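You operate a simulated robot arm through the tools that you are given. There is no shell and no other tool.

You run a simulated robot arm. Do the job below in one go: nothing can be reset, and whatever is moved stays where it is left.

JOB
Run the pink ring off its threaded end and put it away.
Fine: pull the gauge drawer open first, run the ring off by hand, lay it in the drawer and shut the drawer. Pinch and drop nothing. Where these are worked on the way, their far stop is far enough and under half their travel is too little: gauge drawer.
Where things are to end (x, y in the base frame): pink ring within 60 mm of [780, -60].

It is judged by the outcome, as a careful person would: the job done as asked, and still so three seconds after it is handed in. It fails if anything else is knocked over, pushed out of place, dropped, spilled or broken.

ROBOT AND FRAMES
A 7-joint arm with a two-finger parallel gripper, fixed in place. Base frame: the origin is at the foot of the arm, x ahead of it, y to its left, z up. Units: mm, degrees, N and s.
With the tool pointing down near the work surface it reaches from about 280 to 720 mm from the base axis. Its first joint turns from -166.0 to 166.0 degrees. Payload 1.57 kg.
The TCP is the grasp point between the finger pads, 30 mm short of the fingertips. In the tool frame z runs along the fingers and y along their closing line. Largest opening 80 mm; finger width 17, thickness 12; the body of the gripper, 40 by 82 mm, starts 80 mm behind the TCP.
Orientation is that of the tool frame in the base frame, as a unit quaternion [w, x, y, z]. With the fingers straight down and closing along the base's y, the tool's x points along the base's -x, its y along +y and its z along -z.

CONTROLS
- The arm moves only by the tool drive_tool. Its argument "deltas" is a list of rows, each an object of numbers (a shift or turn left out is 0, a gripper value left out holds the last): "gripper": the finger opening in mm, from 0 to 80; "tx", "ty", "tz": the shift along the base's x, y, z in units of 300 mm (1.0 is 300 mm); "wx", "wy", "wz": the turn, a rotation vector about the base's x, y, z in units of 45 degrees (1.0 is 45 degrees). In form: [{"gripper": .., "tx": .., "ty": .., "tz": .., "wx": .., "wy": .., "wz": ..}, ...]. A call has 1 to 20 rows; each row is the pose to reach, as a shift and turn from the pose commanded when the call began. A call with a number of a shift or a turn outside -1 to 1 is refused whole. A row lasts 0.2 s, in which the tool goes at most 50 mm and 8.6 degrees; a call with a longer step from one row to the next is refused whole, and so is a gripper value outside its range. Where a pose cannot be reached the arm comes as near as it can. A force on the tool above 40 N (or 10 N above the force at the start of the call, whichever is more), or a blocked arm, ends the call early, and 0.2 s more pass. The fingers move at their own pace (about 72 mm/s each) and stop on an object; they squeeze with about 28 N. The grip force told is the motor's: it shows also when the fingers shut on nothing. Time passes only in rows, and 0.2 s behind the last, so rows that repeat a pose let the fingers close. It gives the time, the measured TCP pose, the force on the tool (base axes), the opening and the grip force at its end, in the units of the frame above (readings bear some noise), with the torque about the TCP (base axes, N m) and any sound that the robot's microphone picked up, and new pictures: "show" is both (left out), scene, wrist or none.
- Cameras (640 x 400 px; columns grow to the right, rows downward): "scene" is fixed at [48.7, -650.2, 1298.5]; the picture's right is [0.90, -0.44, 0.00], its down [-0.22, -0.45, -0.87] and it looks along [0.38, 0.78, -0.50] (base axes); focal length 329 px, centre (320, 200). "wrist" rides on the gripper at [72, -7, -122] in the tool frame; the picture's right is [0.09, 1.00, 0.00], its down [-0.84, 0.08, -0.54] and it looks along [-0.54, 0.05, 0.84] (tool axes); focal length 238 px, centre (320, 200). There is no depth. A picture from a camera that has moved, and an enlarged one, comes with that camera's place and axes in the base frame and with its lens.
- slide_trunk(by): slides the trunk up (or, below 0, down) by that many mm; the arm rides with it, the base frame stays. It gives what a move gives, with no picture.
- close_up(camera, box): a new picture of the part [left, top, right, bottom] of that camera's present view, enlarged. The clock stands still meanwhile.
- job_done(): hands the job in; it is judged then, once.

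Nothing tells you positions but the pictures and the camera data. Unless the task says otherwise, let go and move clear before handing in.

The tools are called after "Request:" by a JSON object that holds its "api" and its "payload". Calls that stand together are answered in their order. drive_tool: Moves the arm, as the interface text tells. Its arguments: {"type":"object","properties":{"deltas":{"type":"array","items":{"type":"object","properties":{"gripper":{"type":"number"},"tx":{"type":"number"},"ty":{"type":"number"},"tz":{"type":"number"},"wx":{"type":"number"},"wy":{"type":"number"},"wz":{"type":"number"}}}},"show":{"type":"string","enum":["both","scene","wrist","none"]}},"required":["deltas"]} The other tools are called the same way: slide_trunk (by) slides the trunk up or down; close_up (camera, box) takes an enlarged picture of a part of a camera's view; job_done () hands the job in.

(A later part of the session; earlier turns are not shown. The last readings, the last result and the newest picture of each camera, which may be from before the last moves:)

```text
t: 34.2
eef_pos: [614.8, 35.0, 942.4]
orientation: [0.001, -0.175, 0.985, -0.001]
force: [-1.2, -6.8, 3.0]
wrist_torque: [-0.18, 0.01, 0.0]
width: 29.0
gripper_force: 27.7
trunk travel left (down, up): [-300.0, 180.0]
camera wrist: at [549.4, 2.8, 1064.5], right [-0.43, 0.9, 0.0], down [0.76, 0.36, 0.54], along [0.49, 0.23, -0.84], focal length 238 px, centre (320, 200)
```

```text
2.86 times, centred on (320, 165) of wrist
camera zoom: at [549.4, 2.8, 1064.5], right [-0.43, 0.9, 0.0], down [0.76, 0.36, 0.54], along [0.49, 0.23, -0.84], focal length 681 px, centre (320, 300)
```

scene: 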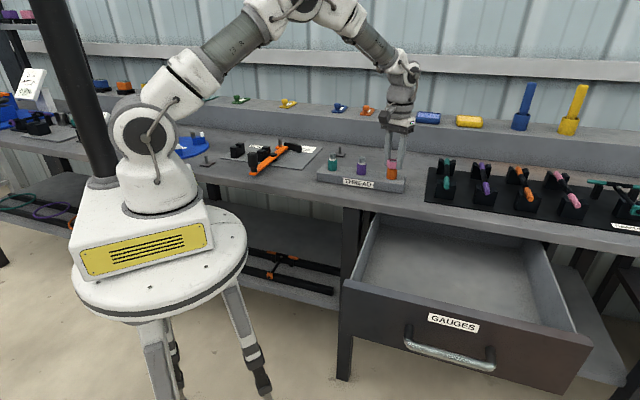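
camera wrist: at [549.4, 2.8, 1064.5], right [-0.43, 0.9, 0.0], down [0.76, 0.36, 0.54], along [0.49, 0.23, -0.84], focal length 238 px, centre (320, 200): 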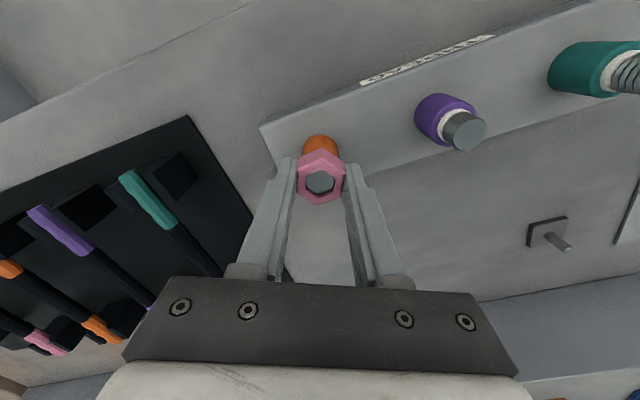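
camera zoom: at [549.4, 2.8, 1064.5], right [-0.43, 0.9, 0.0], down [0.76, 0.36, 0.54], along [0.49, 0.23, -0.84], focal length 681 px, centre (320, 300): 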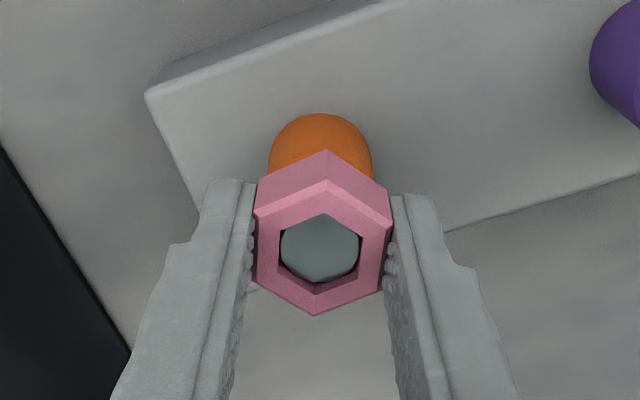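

Each ratchet works, and the ring has turned about 90° and is rising slightly. I continue with the same 60° cycle, following the rise and re-centring a little.

Request:
{"api": "drive_tool", "payload": {"deltas": [{"gripper": 25, "ty": -0.003, "tz": 0.002, "wz": 0.167}, {"ty": -0.003, "tz": 0.002, "wz": 0.333}, {"ty": -0.003, "tz": 0.003, "wz": 0.5}, {"ty": -0.003, "tz": 0.003, "wz": 0.667}, {"gripper": 46, "ty": -0.003, "tz": 0.003, "wz": 0.667}, {"gripper": 46, "ty": -0.003, "tz": 0.003, "wz": 0.5}, {"ty": -0.003, "tz": 0.003, "wz": 0.333}, {"ty": -0.003, "tz": 0.003, "wz": 0.167}, {"ty": -0.003, "tz": 0.003, "wz": 0.0}, {"ty": -0.003, "tz": 0.003, "wz": -0.167}, {"ty": -0.003, "tz": 0.003, "wz": -0.333}, {"ty": -0.003, "tz": 0.003, "wz": -0.5}, {"ty": -0.003, "tz": 0.003, "wz": -0.667}, {"gripper": 25, "ty": -0.003, "tz": 0.003, "wz": -0.667}, {"gripper": 25, "ty": -0.003, "tz": 0.003, "wz": -0.667}, {"ty": -0.003, "tz": 0.003, "wz": -0.5}, {"ty": -0.003, "tz": 0.003, "wz": -0.333}, {"ty": -0.003, "tz": 0.004, "wz": -0.167}, {"ty": -0.003, "tz": 0.004, "wz": 0.0}], "show": "none"}}

Request:
{"api": "close_up", "payload": {"camera": "scene", "box": [360, 130, 424, 190]}}

Request:
{"api": "close_up", "payload": {"camera": "wrist", "box": [240, 95, 400, 235]}}

```text
t: 38.2
eef_pos: [615.1, 35.0, 943.4]
orientation: [0.0, -0.176, 0.984, 0.0]
force: [2.4, 2.5, 3.9]
wrist_torque: [0.12, 0.06, 0.02]
width: 28.6
gripper_force: 27.7
trunk travel left (down, up): [-300.0, 180.0]
```

```text
6.67 times, centred on (392, 160) of scene
camera zoom: at [48.7, -650.2, 1298.5], right [0.9, -0.44, 0.0], down [-0.22, -0.45, -0.87], along [0.38, 0.78, -0.5], focal length 2190 px, centre (-160, 467)
```

zoom: 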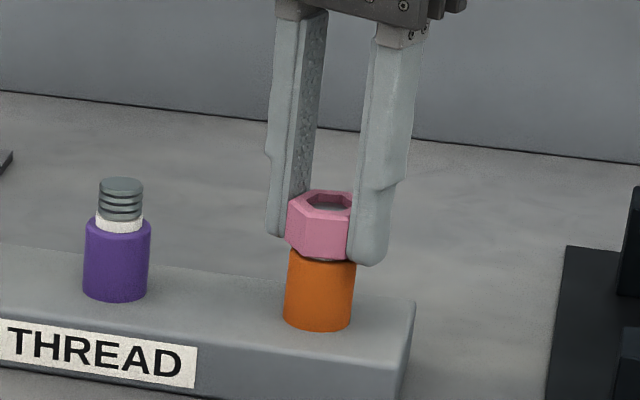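

```text
2.86 times, centred on (320, 165) of wrist
camera zoom: at [549.3, 2.7, 1065.1], right [-0.43, 0.9, 0.0], down [0.76, 0.36, 0.54], along [0.49, 0.23, -0.84], focal length 681 px, centre (320, 300)
```

zoom: 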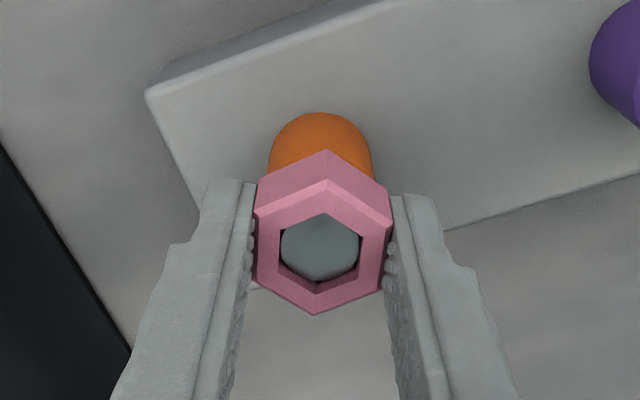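

The thread end is receding inside the ring as it climbs, about 0.7 mm per 60°. I keep ratcheting and raise the tool with it, two cycles at a time.

Request:
{"api": "drive_tool", "payload": {"deltas": [{"gripper": 25, "tz": 0.002, "wz": 0.167}, {"tz": 0.002, "wz": 0.333}, {"tz": 0.003, "wz": 0.5}, {"tz": 0.003, "wz": 0.667}, {"gripper": 46, "tz": 0.003, "wz": 0.667}, {"gripper": 46, "tz": 0.003, "wz": 0.5}, {"tz": 0.003, "wz": 0.333}, {"tz": 0.003, "wz": 0.167}, {"tz": 0.003, "wz": 0.0}, {"tz": 0.003, "wz": -0.167}, {"tz": 0.003, "wz": -0.333}, {"tz": 0.003, "wz": -0.5}, {"tz": 0.003, "wz": -0.667}, {"gripper": 25, "tz": 0.003, "wz": -0.667}, {"gripper": 25, "tz": 0.003, "wz": -0.667}, {"tz": 0.003, "wz": -0.5}, {"tz": 0.003, "wz": -0.333}, {"tz": 0.004, "wz": -0.167}, {"tz": 0.004, "wz": 0.0}], "show": "none"}}

Request:
{"api": "drive_tool", "payload": {"deltas": [{"gripper": 25, "tz": 0.001, "wz": 0.167}, {"tz": 0.001, "wz": 0.333}, {"tz": 0.002, "wz": 0.5}, {"tz": 0.002, "wz": 0.667}, {"gripper": 46, "tz": 0.002, "wz": 0.667}, {"gripper": 46, "tz": 0.002, "wz": 0.5}, {"tz": 0.002, "wz": 0.333}, {"tz": 0.002, "wz": 0.167}, {"tz": 0.002, "wz": 0.0}, {"tz": 0.002, "wz": -0.167}, {"tz": 0.002, "wz": -0.333}, {"tz": 0.002, "wz": -0.5}, {"tz": 0.002, "wz": -0.667}, {"gripper": 25, "tz": 0.002, "wz": -0.667}, {"gripper": 25, "tz": 0.002, "wz": -0.667}, {"tz": 0.002, "wz": -0.5}, {"tz": 0.002, "wz": -0.333}, {"tz": 0.003, "wz": -0.167}, {"tz": 0.003, "wz": 0.0}], "show": "none"}}

Request:
{"api": "close_up", "payload": {"camera": "scene", "box": [360, 130, 424, 190]}}

Request:
{"api": "close_up", "payload": {"camera": "wrist", "box": [240, 95, 400, 235]}}

```text
t: 42.2
eef_pos: [615.9, 35.6, 943.7]
orientation: [0.0, -0.175, 0.984, -0.001]
force: [-1.4, 1.2, 2.8]
wrist_torque: [0.04, 0.06, -0.02]
width: 29.2
gripper_force: 28.4
trunk travel left (down, up): [-300.0, 180.0]
```

```text
t: 46.2
eef_pos: [615.2, 35.2, 944.5]
orientation: [0.001, -0.175, 0.984, 0.0]
force: [3.5, 0.9, 1.5]
wrist_torque: [0.1, -0.04, -0.05]
width: 29.1
gripper_force: 28.1
trunk travel left (down, up): [-300.0, 180.0]
```

```text
6.67 times, centred on (392, 160) of scene
camera zoom: at [48.7, -650.2, 1298.5], right [0.9, -0.44, 0.0], down [-0.22, -0.45, -0.87], along [0.38, 0.78, -0.5], focal length 2190 px, centre (-160, 467)
```

zoom: 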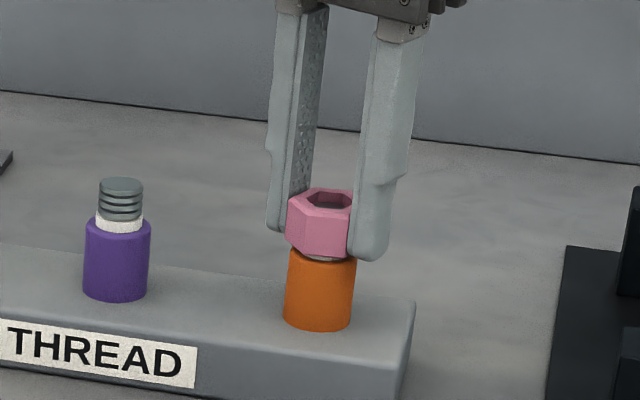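

```text
2.86 times, centred on (320, 165) of wrist
camera zoom: at [549.4, 2.7, 1067.3], right [-0.43, 0.9, 0.0], down [0.76, 0.36, 0.54], along [0.49, 0.23, -0.84], focal length 681 px, centre (320, 300)
```

zoom: 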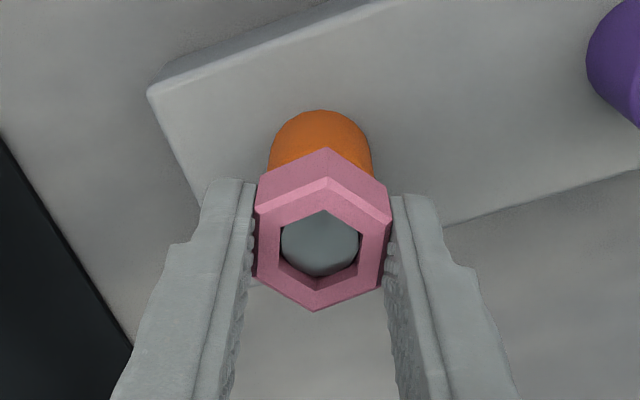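

After 270° the ring has climbed about 3 mm (roughly 4 mm per turn) and the white collar shows below it. The cycle is steady, so I run more of them.

Request:
{"api": "drive_tool", "payload": {"deltas": [{"gripper": 25, "tz": 0.001, "wz": 0.167}, {"tz": 0.001, "wz": 0.333}, {"tz": 0.002, "wz": 0.5}, {"tz": 0.002, "wz": 0.667}, {"gripper": 46, "tz": 0.002, "wz": 0.667}, {"gripper": 46, "tz": 0.002, "wz": 0.5}, {"tz": 0.002, "wz": 0.333}, {"tz": 0.002, "wz": 0.167}, {"tz": 0.002, "wz": 0.0}, {"tz": 0.002, "wz": -0.167}, {"tz": 0.002, "wz": -0.333}, {"tz": 0.002, "wz": -0.5}, {"tz": 0.002, "wz": -0.667}, {"gripper": 25, "tz": 0.002, "wz": -0.667}, {"gripper": 25, "tz": 0.002, "wz": -0.667}, {"tz": 0.002, "wz": -0.5}, {"tz": 0.002, "wz": -0.333}, {"tz": 0.003, "wz": -0.167}, {"tz": 0.003, "wz": 0.0}], "show": "none"}}

Request:
{"api": "drive_tool", "payload": {"deltas": [{"gripper": 25, "tz": 0.001, "wz": 0.167}, {"tz": 0.001, "wz": 0.333}, {"tz": 0.002, "wz": 0.5}, {"tz": 0.002, "wz": 0.667}, {"gripper": 46, "tz": 0.002, "wz": 0.667}, {"gripper": 46, "tz": 0.002, "wz": 0.5}, {"tz": 0.002, "wz": 0.333}, {"tz": 0.002, "wz": 0.167}, {"tz": 0.002, "wz": 0.0}, {"tz": 0.002, "wz": -0.167}, {"tz": 0.002, "wz": -0.333}, {"tz": 0.002, "wz": -0.5}, {"tz": 0.002, "wz": -0.667}, {"gripper": 25, "tz": 0.002, "wz": -0.667}, {"gripper": 25, "tz": 0.002, "wz": -0.667}, {"tz": 0.002, "wz": -0.5}, {"tz": 0.002, "wz": -0.333}, {"tz": 0.003, "wz": -0.167}, {"tz": 0.003, "wz": 0.0}], "show": "none"}}

Request:
{"api": "drive_tool", "payload": {"deltas": [{"gripper": 25, "tz": 0.001, "wz": 0.167}, {"tz": 0.001, "wz": 0.333}, {"tz": 0.002, "wz": 0.5}, {"tz": 0.002, "wz": 0.667}, {"gripper": 46, "tz": 0.002, "wz": 0.667}, {"gripper": 46, "tz": 0.002, "wz": 0.5}, {"tz": 0.002, "wz": 0.333}, {"tz": 0.002, "wz": 0.167}, {"tz": 0.002, "wz": 0.0}, {"tz": 0.002, "wz": -0.167}, {"tz": 0.002, "wz": -0.333}, {"tz": 0.002, "wz": -0.5}, {"tz": 0.002, "wz": -0.667}, {"gripper": 25, "tz": 0.002, "wz": -0.667}, {"gripper": 25, "tz": 0.002, "wz": -0.667}, {"tz": 0.002, "wz": -0.5}, {"tz": 0.002, "wz": -0.333}, {"tz": 0.003, "wz": -0.167}, {"tz": 0.003, "wz": 0.0}], "show": "none"}}

Request:
{"api": "close_up", "payload": {"camera": "scene", "box": [360, 130, 424, 190]}}

Request:
{"api": "close_up", "payload": {"camera": "wrist", "box": [240, 95, 400, 235]}}

```text
t: 50.2
eef_pos: [614.0, 34.6, 945.4]
orientation: [0.001, -0.174, 0.985, 0.0]
force: [-3.1, -0.1, 3.2]
wrist_torque: [0.06, 0.07, -0.03]
width: 29.3
gripper_force: 27.9
trunk travel left (down, up): [-300.0, 180.0]
```

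```text
t: 54.2
eef_pos: [614.8, 35.3, 946.6]
orientation: [0.0, -0.175, 0.985, 0.0]
force: [-0.6, -1.8, -4.7]
wrist_torque: [0.08, -0.12, 0.02]
width: 29.3
gripper_force: 28.2
trunk travel left (down, up): [-300.0, 180.0]
```

```text
t: 58.2
eef_pos: [615.1, 34.5, 947.5]
orientation: [0.001, -0.174, 0.985, 0.0]
force: [1.7, -0.9, -0.4]
wrist_torque: [0.07, -0.03, 0.0]
width: 29.0
gripper_force: 28.2
trunk travel left (down, up): [-300.0, 180.0]
```

```text
6.67 times, centred on (392, 160) of scene
camera zoom: at [48.7, -650.2, 1298.5], right [0.9, -0.44, 0.0], down [-0.22, -0.45, -0.87], along [0.38, 0.78, -0.5], focal length 2190 px, centre (-160, 467)
```

zoom: 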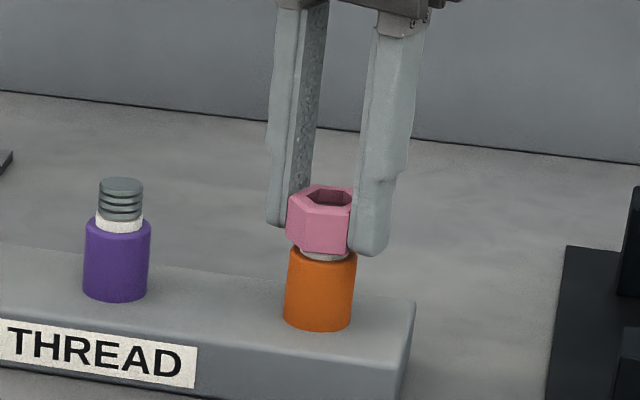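

```text
2.86 times, centred on (320, 165) of wrist
camera zoom: at [549.2, 2.7, 1069.7], right [-0.43, 0.9, 0.0], down [0.76, 0.36, 0.54], along [0.49, 0.23, -0.84], focal length 681 px, centre (320, 300)
```

zoom: 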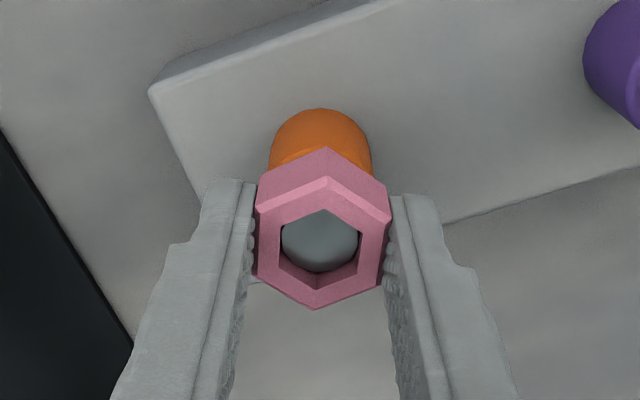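

At about 450° the ring has climbed 4.6 mm, and it needs roughly 16 mm to clear the thread. I carry on with a slightly slower rise to keep the fingertips level with the ring.

Request:
{"api": "drive_tool", "payload": {"deltas": [{"gripper": 25, "tz": 0.001, "wz": 0.167}, {"tz": 0.001, "wz": 0.333}, {"tz": 0.001, "wz": 0.5}, {"tz": 0.001, "wz": 0.667}, {"gripper": 46, "tz": 0.001, "wz": 0.667}, {"gripper": 46, "tz": 0.001, "wz": 0.5}, {"tz": 0.001, "wz": 0.333}, {"tz": 0.001, "wz": 0.167}, {"tz": 0.001, "wz": 0.0}, {"tz": 0.001, "wz": -0.167}, {"tz": 0.001, "wz": -0.333}, {"tz": 0.001, "wz": -0.5}, {"tz": 0.001, "wz": -0.667}, {"gripper": 25, "tz": 0.001, "wz": -0.667}, {"gripper": 25, "tz": 0.001, "wz": -0.667}, {"tz": 0.001, "wz": -0.5}, {"tz": 0.002, "wz": -0.333}, {"tz": 0.002, "wz": -0.167}, {"tz": 0.002, "wz": 0.0}], "show": "none"}}

Request:
{"api": "drive_tool", "payload": {"deltas": [{"gripper": 25, "tz": 0.001, "wz": 0.167}, {"tz": 0.001, "wz": 0.333}, {"tz": 0.001, "wz": 0.5}, {"tz": 0.001, "wz": 0.667}, {"gripper": 46, "tz": 0.001, "wz": 0.667}, {"gripper": 46, "tz": 0.001, "wz": 0.5}, {"tz": 0.001, "wz": 0.333}, {"tz": 0.001, "wz": 0.167}, {"tz": 0.001, "wz": 0.0}, {"tz": 0.001, "wz": -0.167}, {"tz": 0.001, "wz": -0.333}, {"tz": 0.001, "wz": -0.5}, {"tz": 0.001, "wz": -0.667}, {"gripper": 25, "tz": 0.001, "wz": -0.667}, {"gripper": 25, "tz": 0.001, "wz": -0.667}, {"tz": 0.001, "wz": -0.5}, {"tz": 0.002, "wz": -0.333}, {"tz": 0.002, "wz": -0.167}, {"tz": 0.002, "wz": 0.0}], "show": "none"}}

Request:
{"api": "drive_tool", "payload": {"deltas": [{"gripper": 25, "tz": 0.001, "wz": 0.167}, {"tz": 0.001, "wz": 0.333}, {"tz": 0.001, "wz": 0.5}, {"tz": 0.001, "wz": 0.667}, {"gripper": 46, "tz": 0.001, "wz": 0.667}, {"gripper": 46, "tz": 0.001, "wz": 0.5}, {"tz": 0.001, "wz": 0.333}, {"tz": 0.001, "wz": 0.167}, {"tz": 0.001, "wz": 0.0}, {"tz": 0.001, "wz": -0.167}, {"tz": 0.001, "wz": -0.333}, {"tz": 0.001, "wz": -0.5}, {"tz": 0.001, "wz": -0.667}, {"gripper": 25, "tz": 0.001, "wz": -0.667}, {"gripper": 25, "tz": 0.001, "wz": -0.667}, {"tz": 0.001, "wz": -0.5}, {"tz": 0.002, "wz": -0.333}, {"tz": 0.002, "wz": -0.167}, {"tz": 0.002, "wz": 0.0}], "show": "none"}}

Request:
{"api": "close_up", "payload": {"camera": "scene", "box": [360, 130, 424, 190]}}

Request:
{"api": "close_up", "payload": {"camera": "wrist", "box": [240, 95, 400, 235]}}

```text
t: 62.2
eef_pos: [615.5, 36.7, 949.4]
orientation: [0.002, -0.175, 0.985, 0.0]
force: [0.1, 0.5, -0.9]
wrist_torque: [-0.01, 0.02, -0.02]
width: 29.1
gripper_force: 27.6
trunk travel left (down, up): [-300.0, 180.0]
```

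```text
t: 66.2
eef_pos: [614.5, 36.0, 949.3]
orientation: [0.0, -0.175, 0.985, -0.001]
force: [0.1, -1.9, 0.1]
wrist_torque: [0.22, -0.01, -0.39]
width: 33.5
gripper_force: 27.9
trunk travel left (down, up): [-300.0, 180.0]
```

```text
t: 70.2
eef_pos: [615.9, 35.4, 950.7]
orientation: [0.003, -0.175, 0.984, -0.001]
force: [-0.2, -0.9, 1.0]
wrist_torque: [-0.01, -0.03, -0.02]
width: 33.2
gripper_force: 27.9
trunk travel left (down, up): [-300.0, 180.0]
```

```text
6.67 times, centred on (392, 160) of scene
camera zoom: at [48.7, -650.2, 1298.5], right [0.9, -0.44, 0.0], down [-0.22, -0.45, -0.87], along [0.38, 0.78, -0.5], focal length 2190 px, centre (-160, 467)
```

zoom: 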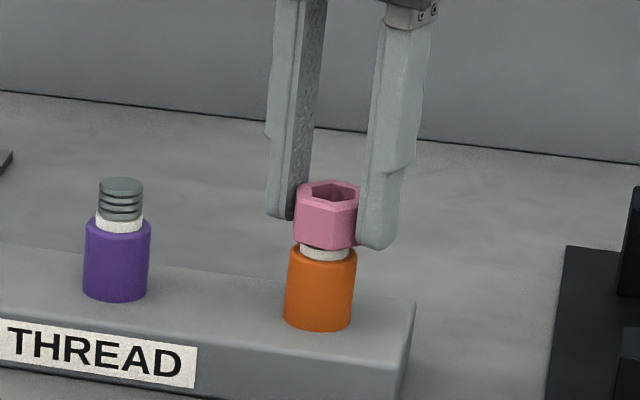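

```text
2.86 times, centred on (320, 165) of wrist
camera zoom: at [550.1, 2.5, 1072.9], right [-0.43, 0.9, 0.0], down [0.76, 0.36, 0.55], along [0.49, 0.23, -0.84], focal length 681 px, centre (320, 300)
```

zoom: 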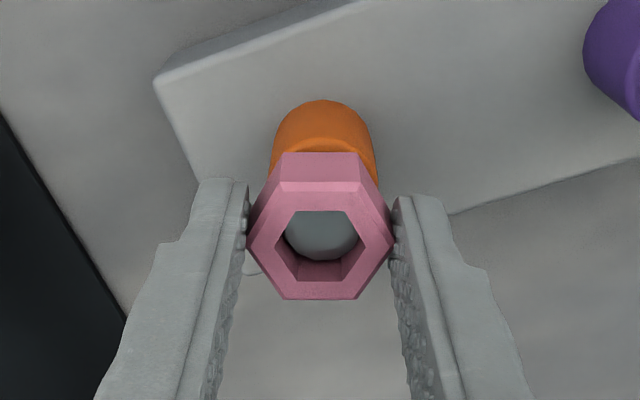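

The grip now reads 33 mm, so the fingers are on corners instead of flats. I look closely at the ring before touching anything.

Request:
{"api": "close_up", "payload": {"camera": "scene", "box": [380, 150, 406, 182]}}

Request:
{"api": "close_up", "payload": {"camera": "wrist", "box": [290, 125, 350, 175]}}

```text
12.50 times, centred on (393, 166) of scene
camera zoom: at [48.7, -650.2, 1298.5], right [0.9, -0.44, 0.0], down [-0.22, -0.45, -0.87], along [0.38, 0.78, -0.5], focal length 4107 px, centre (-592, 625)
```

zoom: 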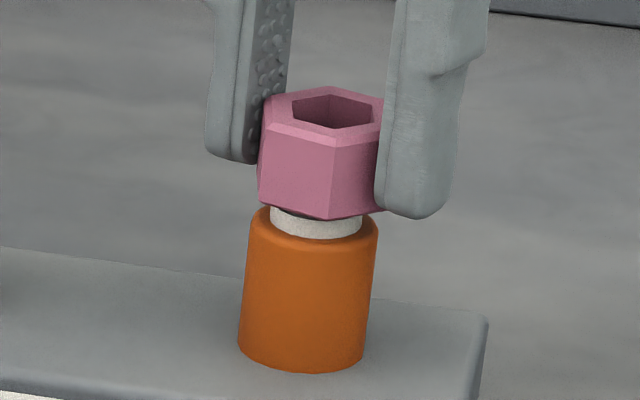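

```text
8.00 times, centred on (320, 150) of wrist
camera zoom: at [550.1, 2.5, 1072.9], right [-0.43, 0.9, 0.0], down [0.76, 0.36, 0.55], along [0.49, 0.23, -0.84], focal length 1907 px, centre (320, 600)
```

zoom: 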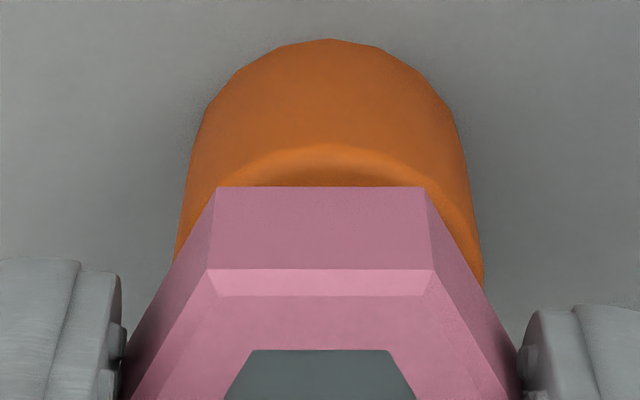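

The ring is upright on the collar but held corner to corner. I open, let it rest, and turn the tool back 30° to line up with flats, then look before closing.

Request:
{"api": "drive_tool", "payload": {"deltas": [{"gripper": 38}, {"gripper": 48}, {"gripper": 48, "wz": -0.167}, {"wz": -0.333}, {"wz": -0.5}, {"wz": -0.667}, {"wz": -0.667}], "show": "wrist"}}

Request:
{"api": "close_up", "payload": {"camera": "scene", "box": [376, 145, 408, 185]}}

Request:
{"api": "close_up", "payload": {"camera": "wrist", "box": [270, 110, 370, 210]}}

```text
t: 71.8
eef_pos: [615.5, 34.8, 948.9]
orientation: [0.001, 0.088, 0.996, -0.002]
force: [-1.3, 1.0, 0.7]
wrist_torque: [0.0, -0.01, 0.01]
width: 47.9
gripper_force: 0.0
trunk travel left (down, up): [-300.0, 180.0]
camera wrist: at [543.3, 39.8, 1071.7], right [0.08, 1.0, 0.0], down [0.84, -0.07, 0.54], along [0.54, -0.05, -0.84], focal length 238 px, centre (320, 200)
```

wrist: 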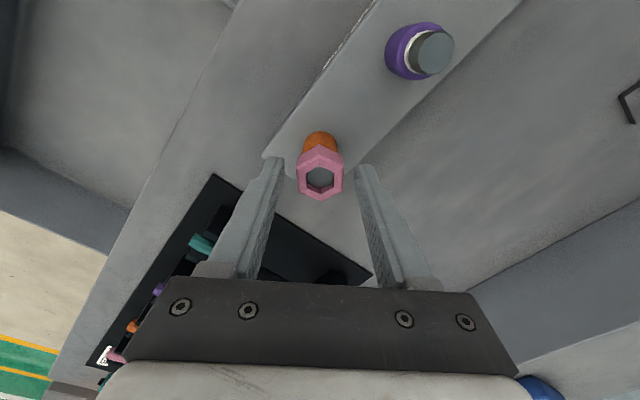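

```text
10.00 times, centred on (392, 165) of scene
camera zoom: at [48.7, -650.2, 1298.5], right [0.9, -0.44, 0.0], down [-0.22, -0.45, -0.87], along [0.38, 0.78, -0.5], focal length 3286 px, centre (-400, 550)
```

zoom: 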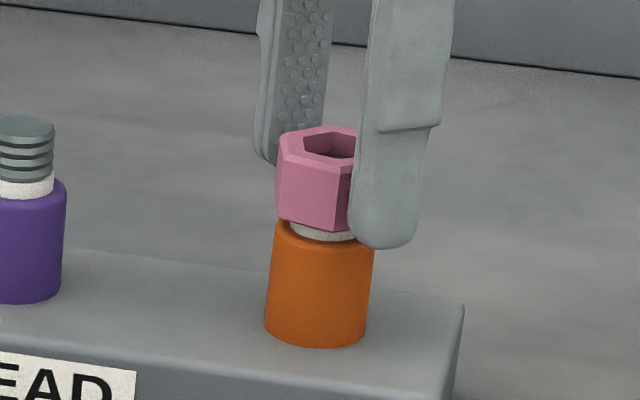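

```text
4.00 times, centred on (320, 160) of wrist
camera zoom: at [543.3, 39.8, 1071.7], right [0.08, 1.0, 0.0], down [0.84, -0.07, 0.54], along [0.54, -0.05, -0.84], focal length 953 px, centre (320, 360)
```

zoom: 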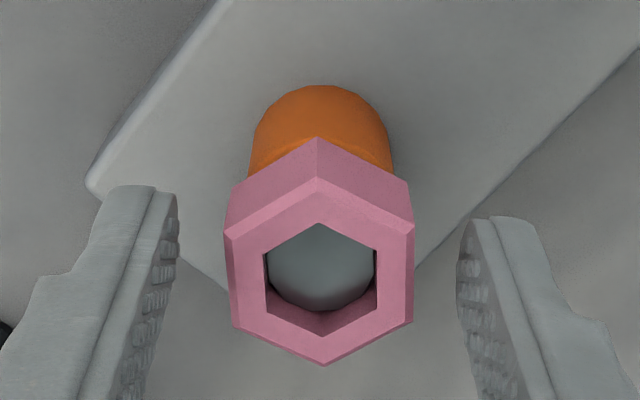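

The ring has settled slightly and sits loose on the collar, so it looks freed from the thread. I lower the fingers 6 mm for a fuller bite and close on the flats.

Request:
{"api": "drive_tool", "payload": {"deltas": [{"gripper": 48, "tz": -0.01}, {"gripper": 48, "tz": -0.02}, {"gripper": 36, "tz": -0.02}, {"gripper": 32, "tz": -0.02}, {"gripper": 25, "tz": -0.02}, {"gripper": 25, "tz": -0.02}], "show": "wrist"}}

Request:
{"api": "close_up", "payload": {"camera": "scene", "box": [376, 145, 408, 185]}}

Request:
{"api": "close_up", "payload": {"camera": "wrist", "box": [270, 110, 370, 210]}}

```text
t: 73.2
eef_pos: [615.6, 35.2, 943.3]
orientation: [0.001, 0.087, 0.996, -0.001]
force: [-0.4, 0.2, -0.2]
wrist_torque: [0.0, -0.01, 0.01]
width: 29.3
gripper_force: 28.3
trunk travel left (down, up): [-300.0, 180.0]
camera wrist: at [543.2, 39.7, 1065.9], right [0.08, 1.0, 0.0], down [0.84, -0.07, 0.54], along [0.54, -0.05, -0.84], focal length 238 px, centre (320, 200)
```

wrist: 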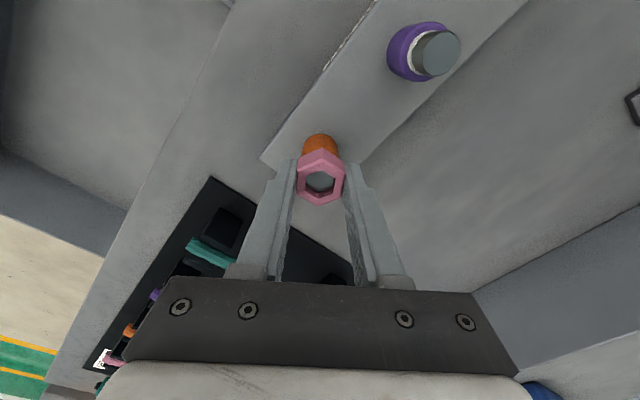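

```text
10.00 times, centred on (392, 165) of scene
camera zoom: at [48.7, -650.2, 1298.5], right [0.9, -0.44, 0.0], down [-0.22, -0.45, -0.87], along [0.38, 0.78, -0.5], focal length 3286 px, centre (-400, 550)
```

zoom: 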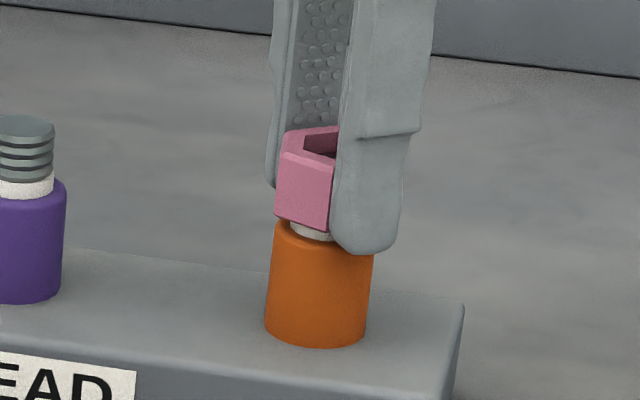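

```text
4.00 times, centred on (320, 160) of wrist
camera zoom: at [543.2, 39.7, 1065.9], right [0.08, 1.0, 0.0], down [0.84, -0.07, 0.54], along [0.54, -0.05, -0.84], focal length 953 px, centre (320, 360)
```

zoom: 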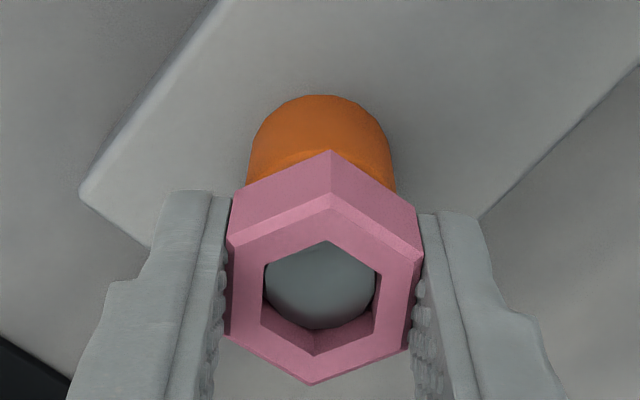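

It's gripped on the flats (29.3 mm) with zero side force, which suggests it is free. I lift gently by 4 mm and read the force.

Request:
{"api": "drive_tool", "payload": {"deltas": [{"gripper": 22, "tz": 0.003}, {"tz": 0.007}, {"tz": 0.01}, {"tz": 0.013}, {"tz": 0.013}], "show": "none"}}

Request:
{"api": "close_up", "payload": {"camera": "scene", "box": [376, 145, 408, 185]}}

Request:
{"api": "close_up", "payload": {"camera": "wrist", "box": [270, 110, 370, 210]}}

```text
t: 74.4
eef_pos: [614.7, 35.3, 947.7]
orientation: [0.001, 0.087, 0.996, -0.001]
force: [0.6, 0.0, -1.3]
wrist_torque: [-0.01, -0.01, 0.02]
width: 29.0
gripper_force: 28.0
trunk travel left (down, up): [-300.0, 180.0]
```

```text
10.00 times, centred on (392, 165) of scene
camera zoom: at [48.7, -650.2, 1298.5], right [0.9, -0.44, 0.0], down [-0.22, -0.45, -0.87], along [0.38, 0.78, -0.5], focal length 3286 px, centre (-400, 550)
```

zoom: 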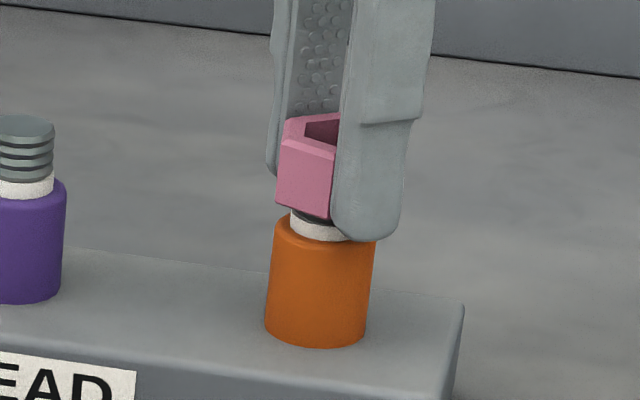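

```text
4.00 times, centred on (320, 160) of wrist
camera zoom: at [543.1, 39.8, 1069.9], right [0.08, 1.0, 0.0], down [0.84, -0.07, 0.54], along [0.54, -0.05, -0.84], focal length 953 px, centre (320, 360)
```

zoom: 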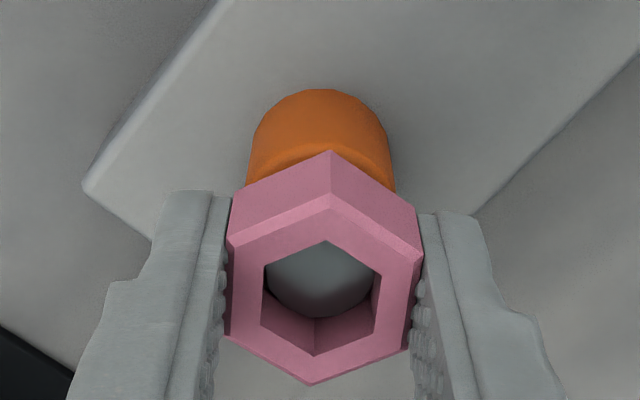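

The ring rises with the tool and only its own weight shows, so it is off the thread. I lift it straight up and clear of the stud.

Request:
{"api": "drive_tool", "payload": {"deltas": [{"gripper": 22, "tz": 0.025}, {"tz": 0.05}, {"tz": 0.075}, {"tz": 0.11}, {"tz": 0.16}, {"tz": 0.24}, {"tz": 0.34}, {"tz": 0.42}, {"tz": 0.45}, {"tz": 0.45}]}}

Request:
{"api": "close_up", "payload": {"camera": "scene", "box": [350, 90, 430, 190]}}

```text
t: 76.6
eef_pos: [615.3, 35.8, 1083.5]
orientation: [0.0, 0.087, 0.996, -0.001]
force: [-0.2, -1.0, -0.3]
wrist_torque: [-0.01, 0.01, -0.06]
width: 28.8
gripper_force: 28.5
trunk travel left (down, up): [-300.0, 180.0]
camera wrist: at [543.5, 39.3, 1205.3], right [0.08, 1.0, 0.0], down [0.84, -0.07, 0.54], along [0.54, -0.05, -0.84], focal length 238 px, centre (320, 200)
```

scene: 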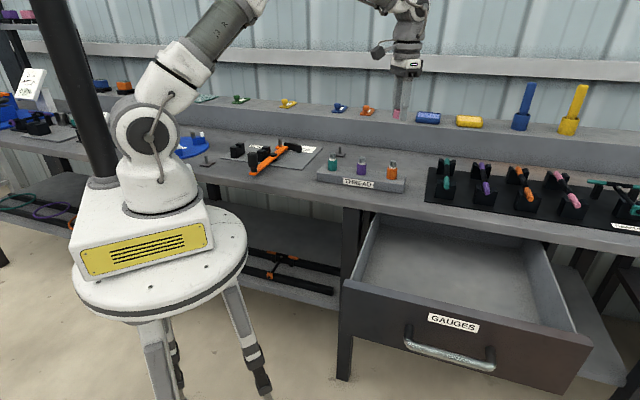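
wrist: 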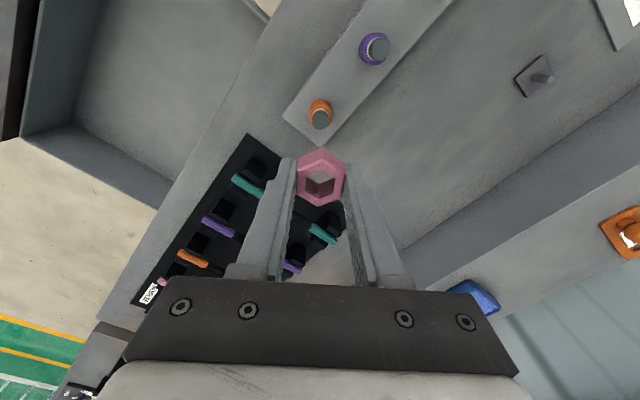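

```text
4.00 times, centred on (390, 140) of scene
camera zoom: at [48.7, -650.2, 1298.5], right [0.9, -0.44, 0.0], down [-0.22, -0.45, -0.87], along [0.38, 0.78, -0.5], focal length 1314 px, centre (40, 440)
```

zoom: 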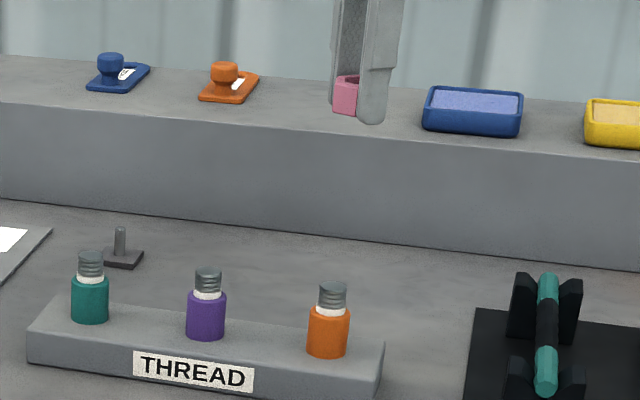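

The ring is off and held securely; the orange stud shows a bare, intact thread. Next I need the drawer's floor height and its inner walls for laying the ring down.

Request:
{"api": "close_up", "payload": {"camera": "scene", "box": [330, 205, 602, 375]}}

Request:
{"api": "close_up", "payload": {"camera": "wrist", "box": [0, 0, 320, 200]}}

```text
2.35 times, centred on (466, 290) of scene
camera zoom: at [48.7, -650.2, 1298.5], right [0.9, -0.44, 0.0], down [-0.22, -0.45, -0.87], along [0.38, 0.78, -0.5], focal length 773 px, centre (-24, -12)
```

zoom: 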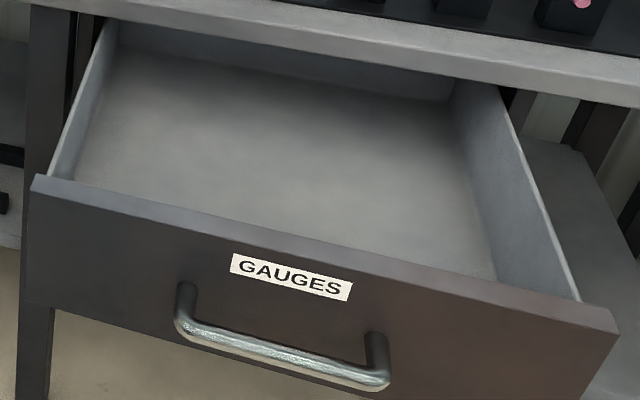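

```text
2.00 times, centred on (160, 100) of wrist
camera zoom: at [543.5, 39.3, 1205.3], right [0.08, 1.0, 0.0], down [0.84, -0.07, 0.54], along [0.54, -0.05, -0.84], focal length 477 px, centre (640, 400)
```

zoom: 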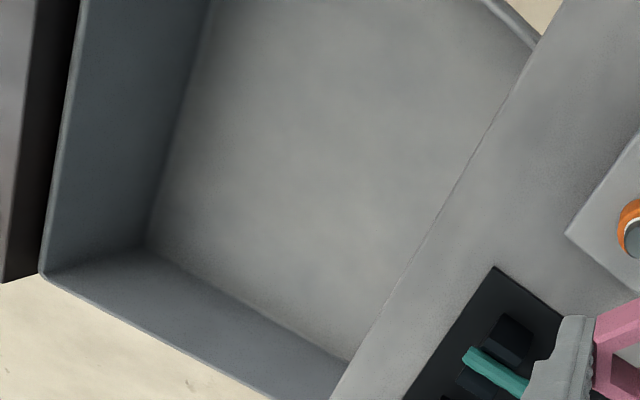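

The drawer's inside spans well around the put-down spot: with the drawer about 298 mm out, the goal (780, -60) corresponds to about (570, -271) now. I carry the ring high across to that point.

Request:
{"api": "drive_tool", "payload": {"deltas": [{"gripper": 22, "tx": -0.01, "ty": -0.06}, {"tx": -0.03, "ty": -0.16}, {"tx": -0.045, "ty": -0.28}, {"tx": -0.06, "ty": -0.4}, {"tx": -0.08, "ty": -0.52}, {"tx": -0.1, "ty": -0.64}, {"tx": -0.115, "ty": -0.76}, {"tx": -0.13, "ty": -0.86}, {"tx": -0.145, "ty": -0.94}, {"tx": -0.152, "ty": -1.0}, {"tx": -0.152, "ty": -1.0}]}}

```text
t: 79.0
eef_pos: [571.4, -264.7, 1082.6]
orientation: [0.001, 0.087, 0.996, 0.0]
force: [-0.5, -0.2, -0.3]
wrist_torque: [0.0, 0.01, 0.04]
width: 29.2
gripper_force: 28.2
trunk travel left (down, up): [-300.0, 180.0]
camera wrist: at [498.7, -259.7, 1205.3], right [0.08, 1.0, 0.0], down [0.84, -0.07, 0.54], along [0.54, -0.05, -0.84], focal length 238 px, centre (320, 200)
```

scene: 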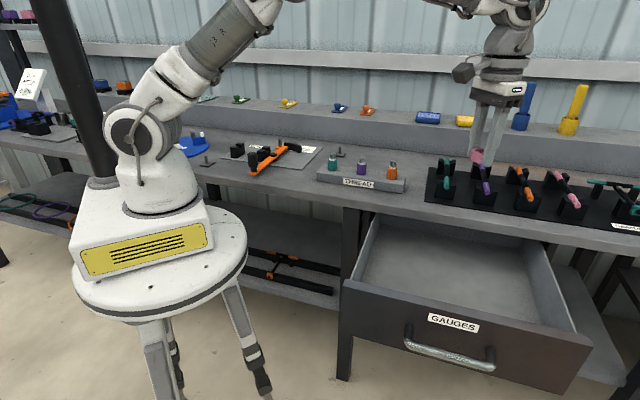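
wrist: 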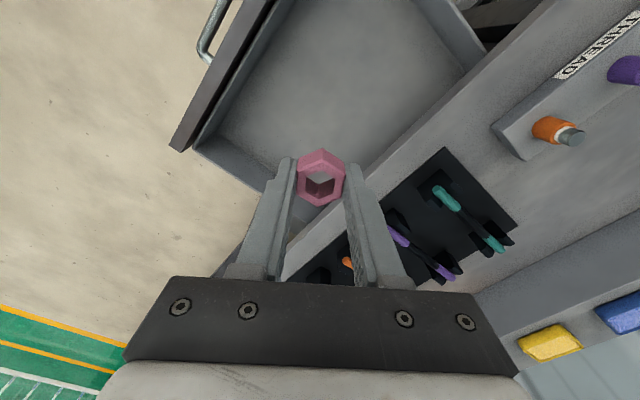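

The point below the ring falls mid-drawer. I lower the trunk for reach, then bring the ring down into the drawer.

Request:
{"api": "slide_trunk", "payload": {"by": -140}}

Request:
{"api": "drive_tool", "payload": {"deltas": [{"gripper": 22, "tx": -0.003, "ty": -0.01, "tz": -0.05}, {"tx": -0.006, "ty": -0.02, "tz": -0.12}, {"tx": -0.006, "ty": -0.02, "tz": -0.2}, {"tx": -0.006, "ty": -0.02, "tz": -0.28}, {"tx": -0.006, "ty": -0.02, "tz": -0.36}, {"tx": -0.006, "ty": -0.02, "tz": -0.42}, {"tx": -0.006, "ty": -0.02, "tz": -0.48}, {"tx": -0.006, "ty": -0.02, "tz": -0.5}, {"tx": -0.006, "ty": -0.02, "tz": -0.5}]}}

```text
t: 80.7
eef_pos: [571.0, -263.8, 942.9]
orientation: [0.001, 0.087, 0.996, -0.001]
force: [0.5, -0.5, -0.1]
wrist_torque: [-0.05, 0.0, -0.01]
width: 29.1
gripper_force: 28.4
trunk travel left (down, up): [-160.0, 320.0]
```

```text
t: 82.7
eef_pos: [568.1, -271.2, 792.0]
orientation: [0.001, 0.087, 0.996, -0.001]
force: [0.5, -0.4, -0.4]
wrist_torque: [-0.03, 0.0, -0.01]
width: 29.0
gripper_force: 28.1
trunk travel left (down, up): [-160.0, 320.0]
camera wrist: at [496.3, -265.4, 915.6], right [0.08, 1.0, 0.0], down [0.84, -0.07, 0.54], along [0.54, -0.05, -0.84], focal length 238 px, centre (320, 200)
```

scene: 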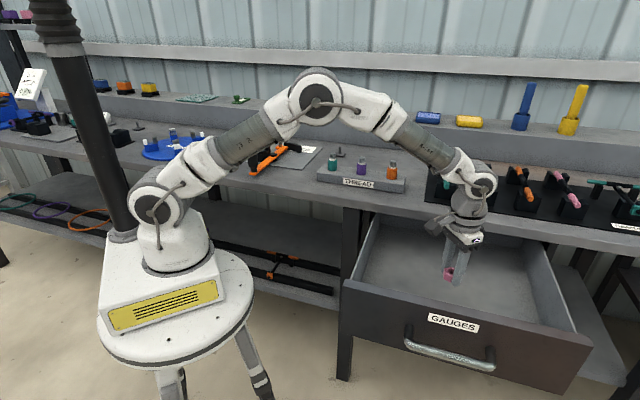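
wrist: 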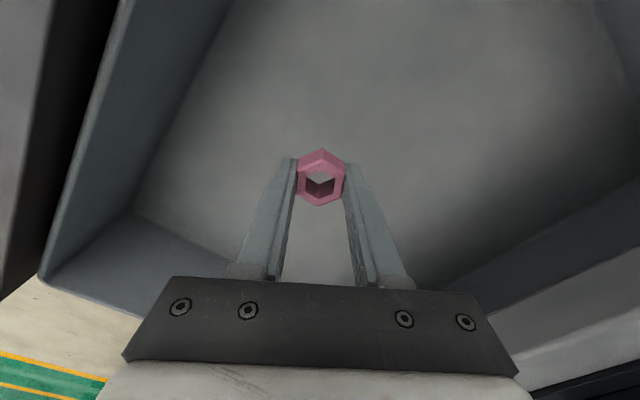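

The two wrist views put the drawer floor at z≈684, so the ring should touch at TCP z≈715. I lower to about 726, then feel down in small steps.

Request:
{"api": "drive_tool", "payload": {"deltas": [{"gripper": 22, "tz": -0.06}, {"tz": -0.12}, {"tz": -0.17}, {"tz": -0.2}, {"tz": -0.22}, {"tz": -0.22}], "show": "wrist"}}

Request:
{"api": "close_up", "payload": {"camera": "scene", "box": [410, 220, 490, 300]}}

```text
t: 84.1
eef_pos: [568.8, -270.0, 728.0]
orientation: [0.001, 0.087, 0.996, -0.001]
force: [-0.1, 1.1, -1.6]
wrist_torque: [-0.02, -0.01, -0.01]
width: 29.2
gripper_force: 27.9
trunk travel left (down, up): [-160.0, 320.0]
camera wrist: at [496.6, -265.3, 849.8], right [0.08, 1.0, 0.0], down [0.84, -0.07, 0.54], along [0.54, -0.05, -0.84], focal length 238 px, centre (320, 200)
```

wrist: 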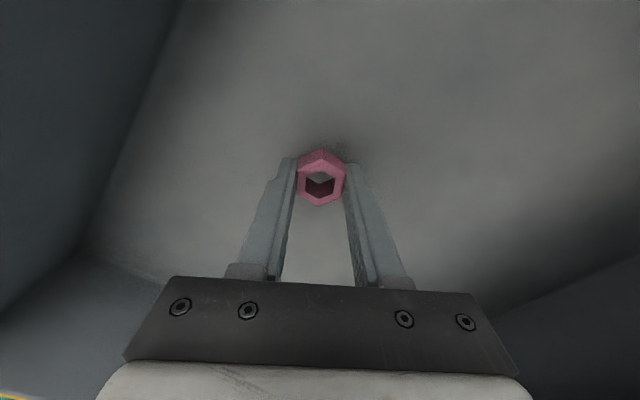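

```text
5.00 times, centred on (450, 260) of scene
camera zoom: at [48.7, -650.2, 1298.5], right [0.9, -0.44, 0.0], down [-0.22, -0.45, -0.87], along [0.38, 0.78, -0.5], focal length 1643 px, centre (-330, -100)
```

zoom: 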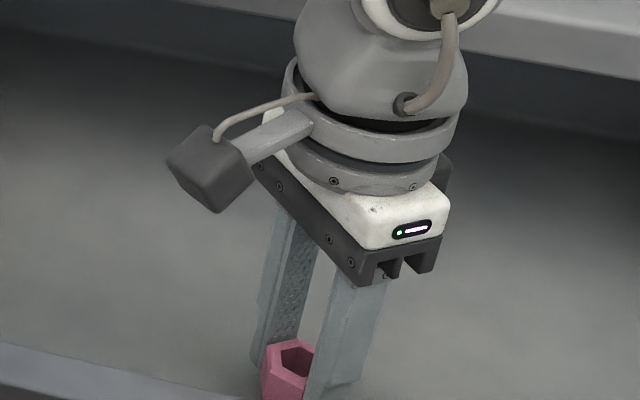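

Close to the floor now, with a contact shadow near the ring. I feel down a few millimetres and watch the force.

Request:
{"api": "drive_tool", "payload": {"deltas": [{"gripper": 22, "tz": -0.007}, {"tz": -0.013}, {"tz": -0.02}, {"tz": -0.027}, {"tz": -0.027}], "show": "none"}}

```text
t: 85.3
eef_pos: [568.7, -270.3, 718.6]
orientation: [0.0, 0.087, 0.996, -0.001]
force: [0.1, -0.8, -0.1]
wrist_torque: [0.02, -0.01, 0.0]
width: 29.0
gripper_force: 27.9
trunk travel left (down, up): [-160.0, 320.0]
```

No contact yet at 718.6. I go on 3 mm at a time.

Request:
{"api": "drive_tool", "payload": {"deltas": [{"gripper": 22, "tz": -0.004}, {"tz": -0.008}, {"tz": -0.01}, {"tz": -0.01}], "show": "none"}}

Request:
{"api": "close_up", "payload": {"camera": "wrist", "box": [260, 120, 380, 220]}}

```text
t: 86.3
eef_pos: [568.6, -269.1, 715.2]
orientation: [0.001, 0.088, 0.996, -0.001]
force: [0.0, -0.4, -0.4]
wrist_torque: [0.01, 0.0, 0.02]
width: 28.7
gripper_force: 27.8
trunk travel left (down, up): [-160.0, 320.0]
```

```text
4.00 times, centred on (320, 170) of wrist
camera zoom: at [496.5, -265.3, 838.4], right [0.08, 1.0, 0.0], down [0.84, -0.07, 0.54], along [0.54, -0.05, -0.84], focal length 953 px, centre (320, 320)
```

zoom: 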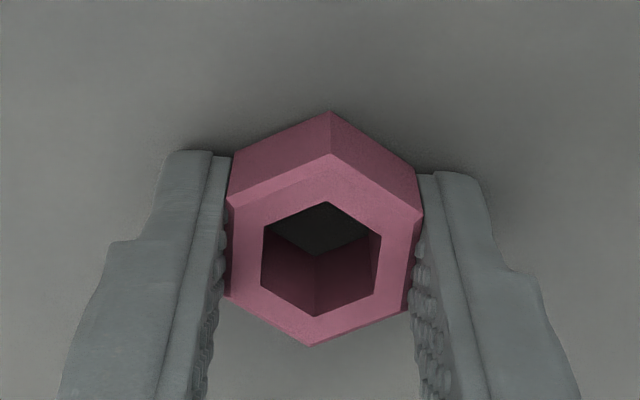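

Still no load, but the shadow has nearly closed up. Two more millimetres.

Request:
{"api": "drive_tool", "payload": {"deltas": [{"gripper": 22, "tz": -0.003}, {"tz": -0.006}, {"tz": -0.007}, {"tz": -0.007}], "show": "none"}}

```text
t: 87.3
eef_pos: [567.4, -270.5, 716.3]
orientation: [0.002, 0.087, 0.996, -0.001]
force: [-3.4, 4.3, 12.5]
wrist_torque: [0.36, 0.15, 0.1]
width: 29.0
gripper_force: 28.0
trunk travel left (down, up): [-160.0, 320.0]
```

The ring is on the floor (12.5 N up). I ease the load off, open gently, and rise straight up.

Request:
{"api": "drive_tool", "payload": {"deltas": [{"gripper": 22, "tz": 0.005}, {"gripper": 22, "tz": 0.005}, {"gripper": 32, "tz": 0.005}, {"gripper": 44, "tz": 0.005}, {"gripper": 52, "tz": 0.005}, {"tz": 0.03}, {"tz": 0.08}, {"tz": 0.15}, {"tz": 0.25}, {"tz": 0.35}, {"tz": 0.45}, {"tz": 0.55}, {"tz": 0.55}]}}

Request:
{"api": "close_up", "payload": {"camera": "scene", "box": [330, 205, 602, 375]}}

```text
t: 90.1
eef_pos: [569.4, -269.5, 878.7]
orientation: [0.0, 0.087, 0.996, -0.002]
force: [0.2, -0.2, -0.2]
wrist_torque: [-0.01, -0.04, -0.02]
width: 51.9
gripper_force: 0.1
trunk travel left (down, up): [-160.0, 320.0]
camera wrist: at [497.6, -264.9, 1000.7], right [0.08, 1.0, 0.0], down [0.84, -0.07, 0.54], along [0.54, -0.05, -0.84], focal length 238 px, centre (320, 200)
```

scene: 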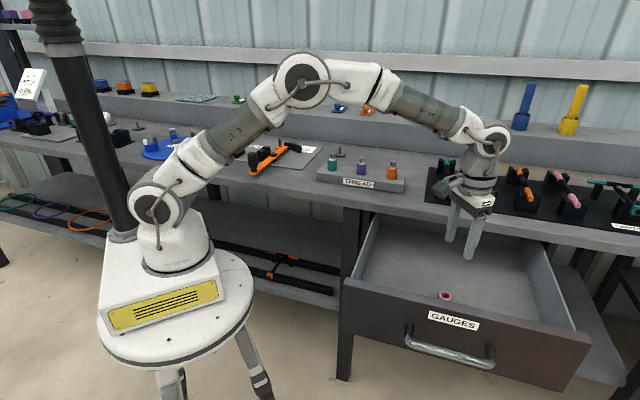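
wrist: 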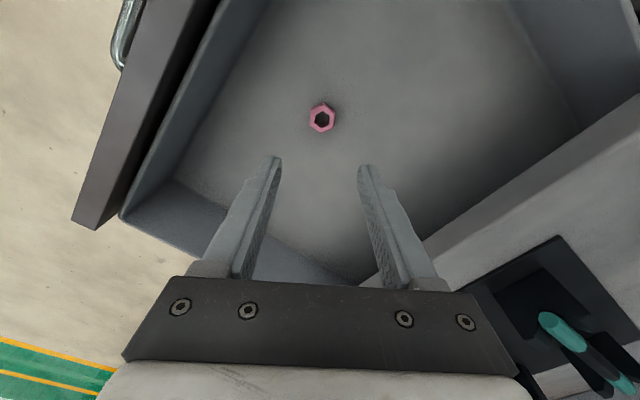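

```text
2.35 times, centred on (466, 290) of scene
camera zoom: at [48.7, -650.2, 1298.5], right [0.9, -0.44, 0.0], down [-0.22, -0.45, -0.87], along [0.38, 0.78, -0.5], focal length 773 px, centre (-24, -12)
```

zoom: 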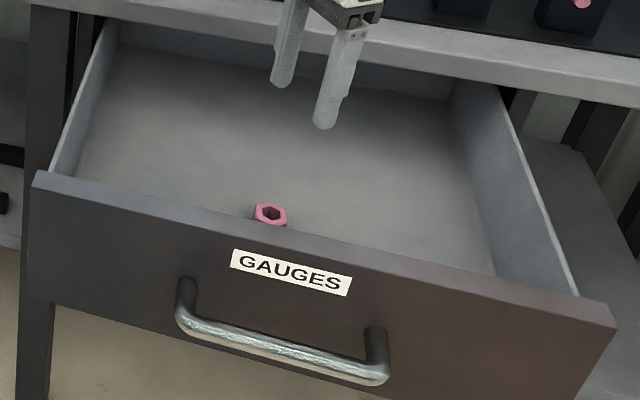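

The ring lies flat in the drawer, clear of the walls. Now I go back round to the front of the handle, the same way as before, to push the drawer shut by its handle.

Request:
{"api": "drive_tool", "payload": {"deltas": [{"gripper": 52, "tz": 0.1}, {"tx": -0.06, "ty": -0.06, "tz": 0.2, "wz": -0.1}, {"tx": -0.14, "ty": -0.14, "tz": 0.22, "wz": -0.22}, {"tx": -0.24, "ty": -0.24, "tz": 0.22, "wz": -0.34}, {"tx": -0.34, "ty": -0.34, "tz": 0.22, "wz": -0.46}, {"tx": -0.44, "ty": -0.44, "tz": 0.22, "wz": -0.58}, {"tx": -0.52, "ty": -0.52, "tz": 0.22, "wz": -0.7}, {"tx": -0.563, "ty": -0.568, "tz": 0.22, "wz": -0.778}, {"tx": -0.563, "ty": -0.568, "tz": 0.22, "wz": -0.778}], "show": "none"}}

Request:
{"api": "slide_trunk", "payload": {"by": -90}}

Request:
{"api": "close_up", "payload": {"camera": "scene", "box": [0, 0, 640, 400]}}

Request:
{"api": "close_up", "payload": {"camera": "wrist", "box": [0, 0, 640, 400]}}

```text
t: 92.1
eef_pos: [399.8, -439.1, 944.8]
orientation: [0.0, 0.384, 0.924, -0.001]
force: [-0.3, 0.7, -0.6]
wrist_torque: [0.02, 0.01, -0.03]
width: 52.1
gripper_force: 0.0
trunk travel left (down, up): [-160.0, 320.0]
```

```text
t: 93.3
eef_pos: [400.6, -440.1, 856.1]
orientation: [0.0, 0.383, 0.924, -0.001]
force: [-0.1, 0.2, -0.1]
wrist_torque: [0.01, -0.02, 0.0]
width: 51.9
gripper_force: 0.0
trunk travel left (down, up): [-70.0, 410.0]
```

```text
1.00 times, centred on (320, 200) of scene (not enlarged: the box is as wide or as high as the picture)
camera zoom: at [48.7, -650.2, 1298.5], right [0.9, -0.44, 0.0], down [-0.22, -0.45, -0.87], along [0.38, 0.78, -0.5], focal length 329 px, centre (320, 200)
```

zoom: 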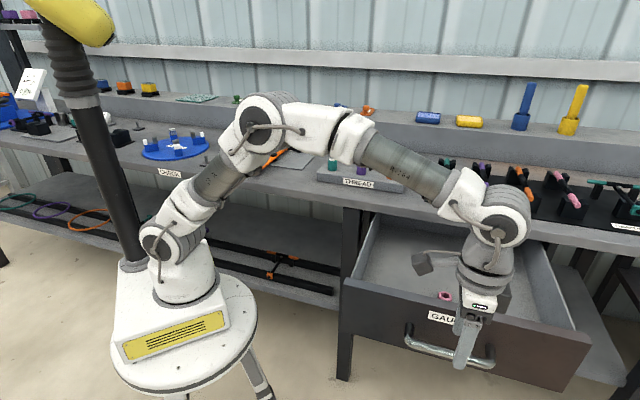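

```text
1.00 times, centred on (320, 200) of wrist (not enlarged: the box is as wide or as high as the picture)
camera zoom: at [344.8, -394.8, 977.2], right [0.64, 0.77, 0.0], down [0.65, -0.54, 0.54], along [0.42, -0.35, -0.84], focal length 238 px, centre (320, 200)
```

zoom: 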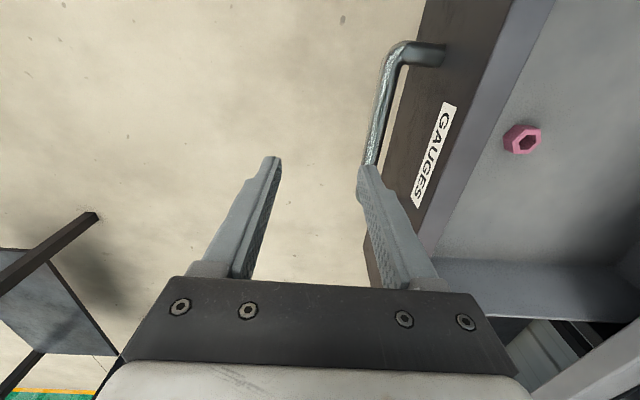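

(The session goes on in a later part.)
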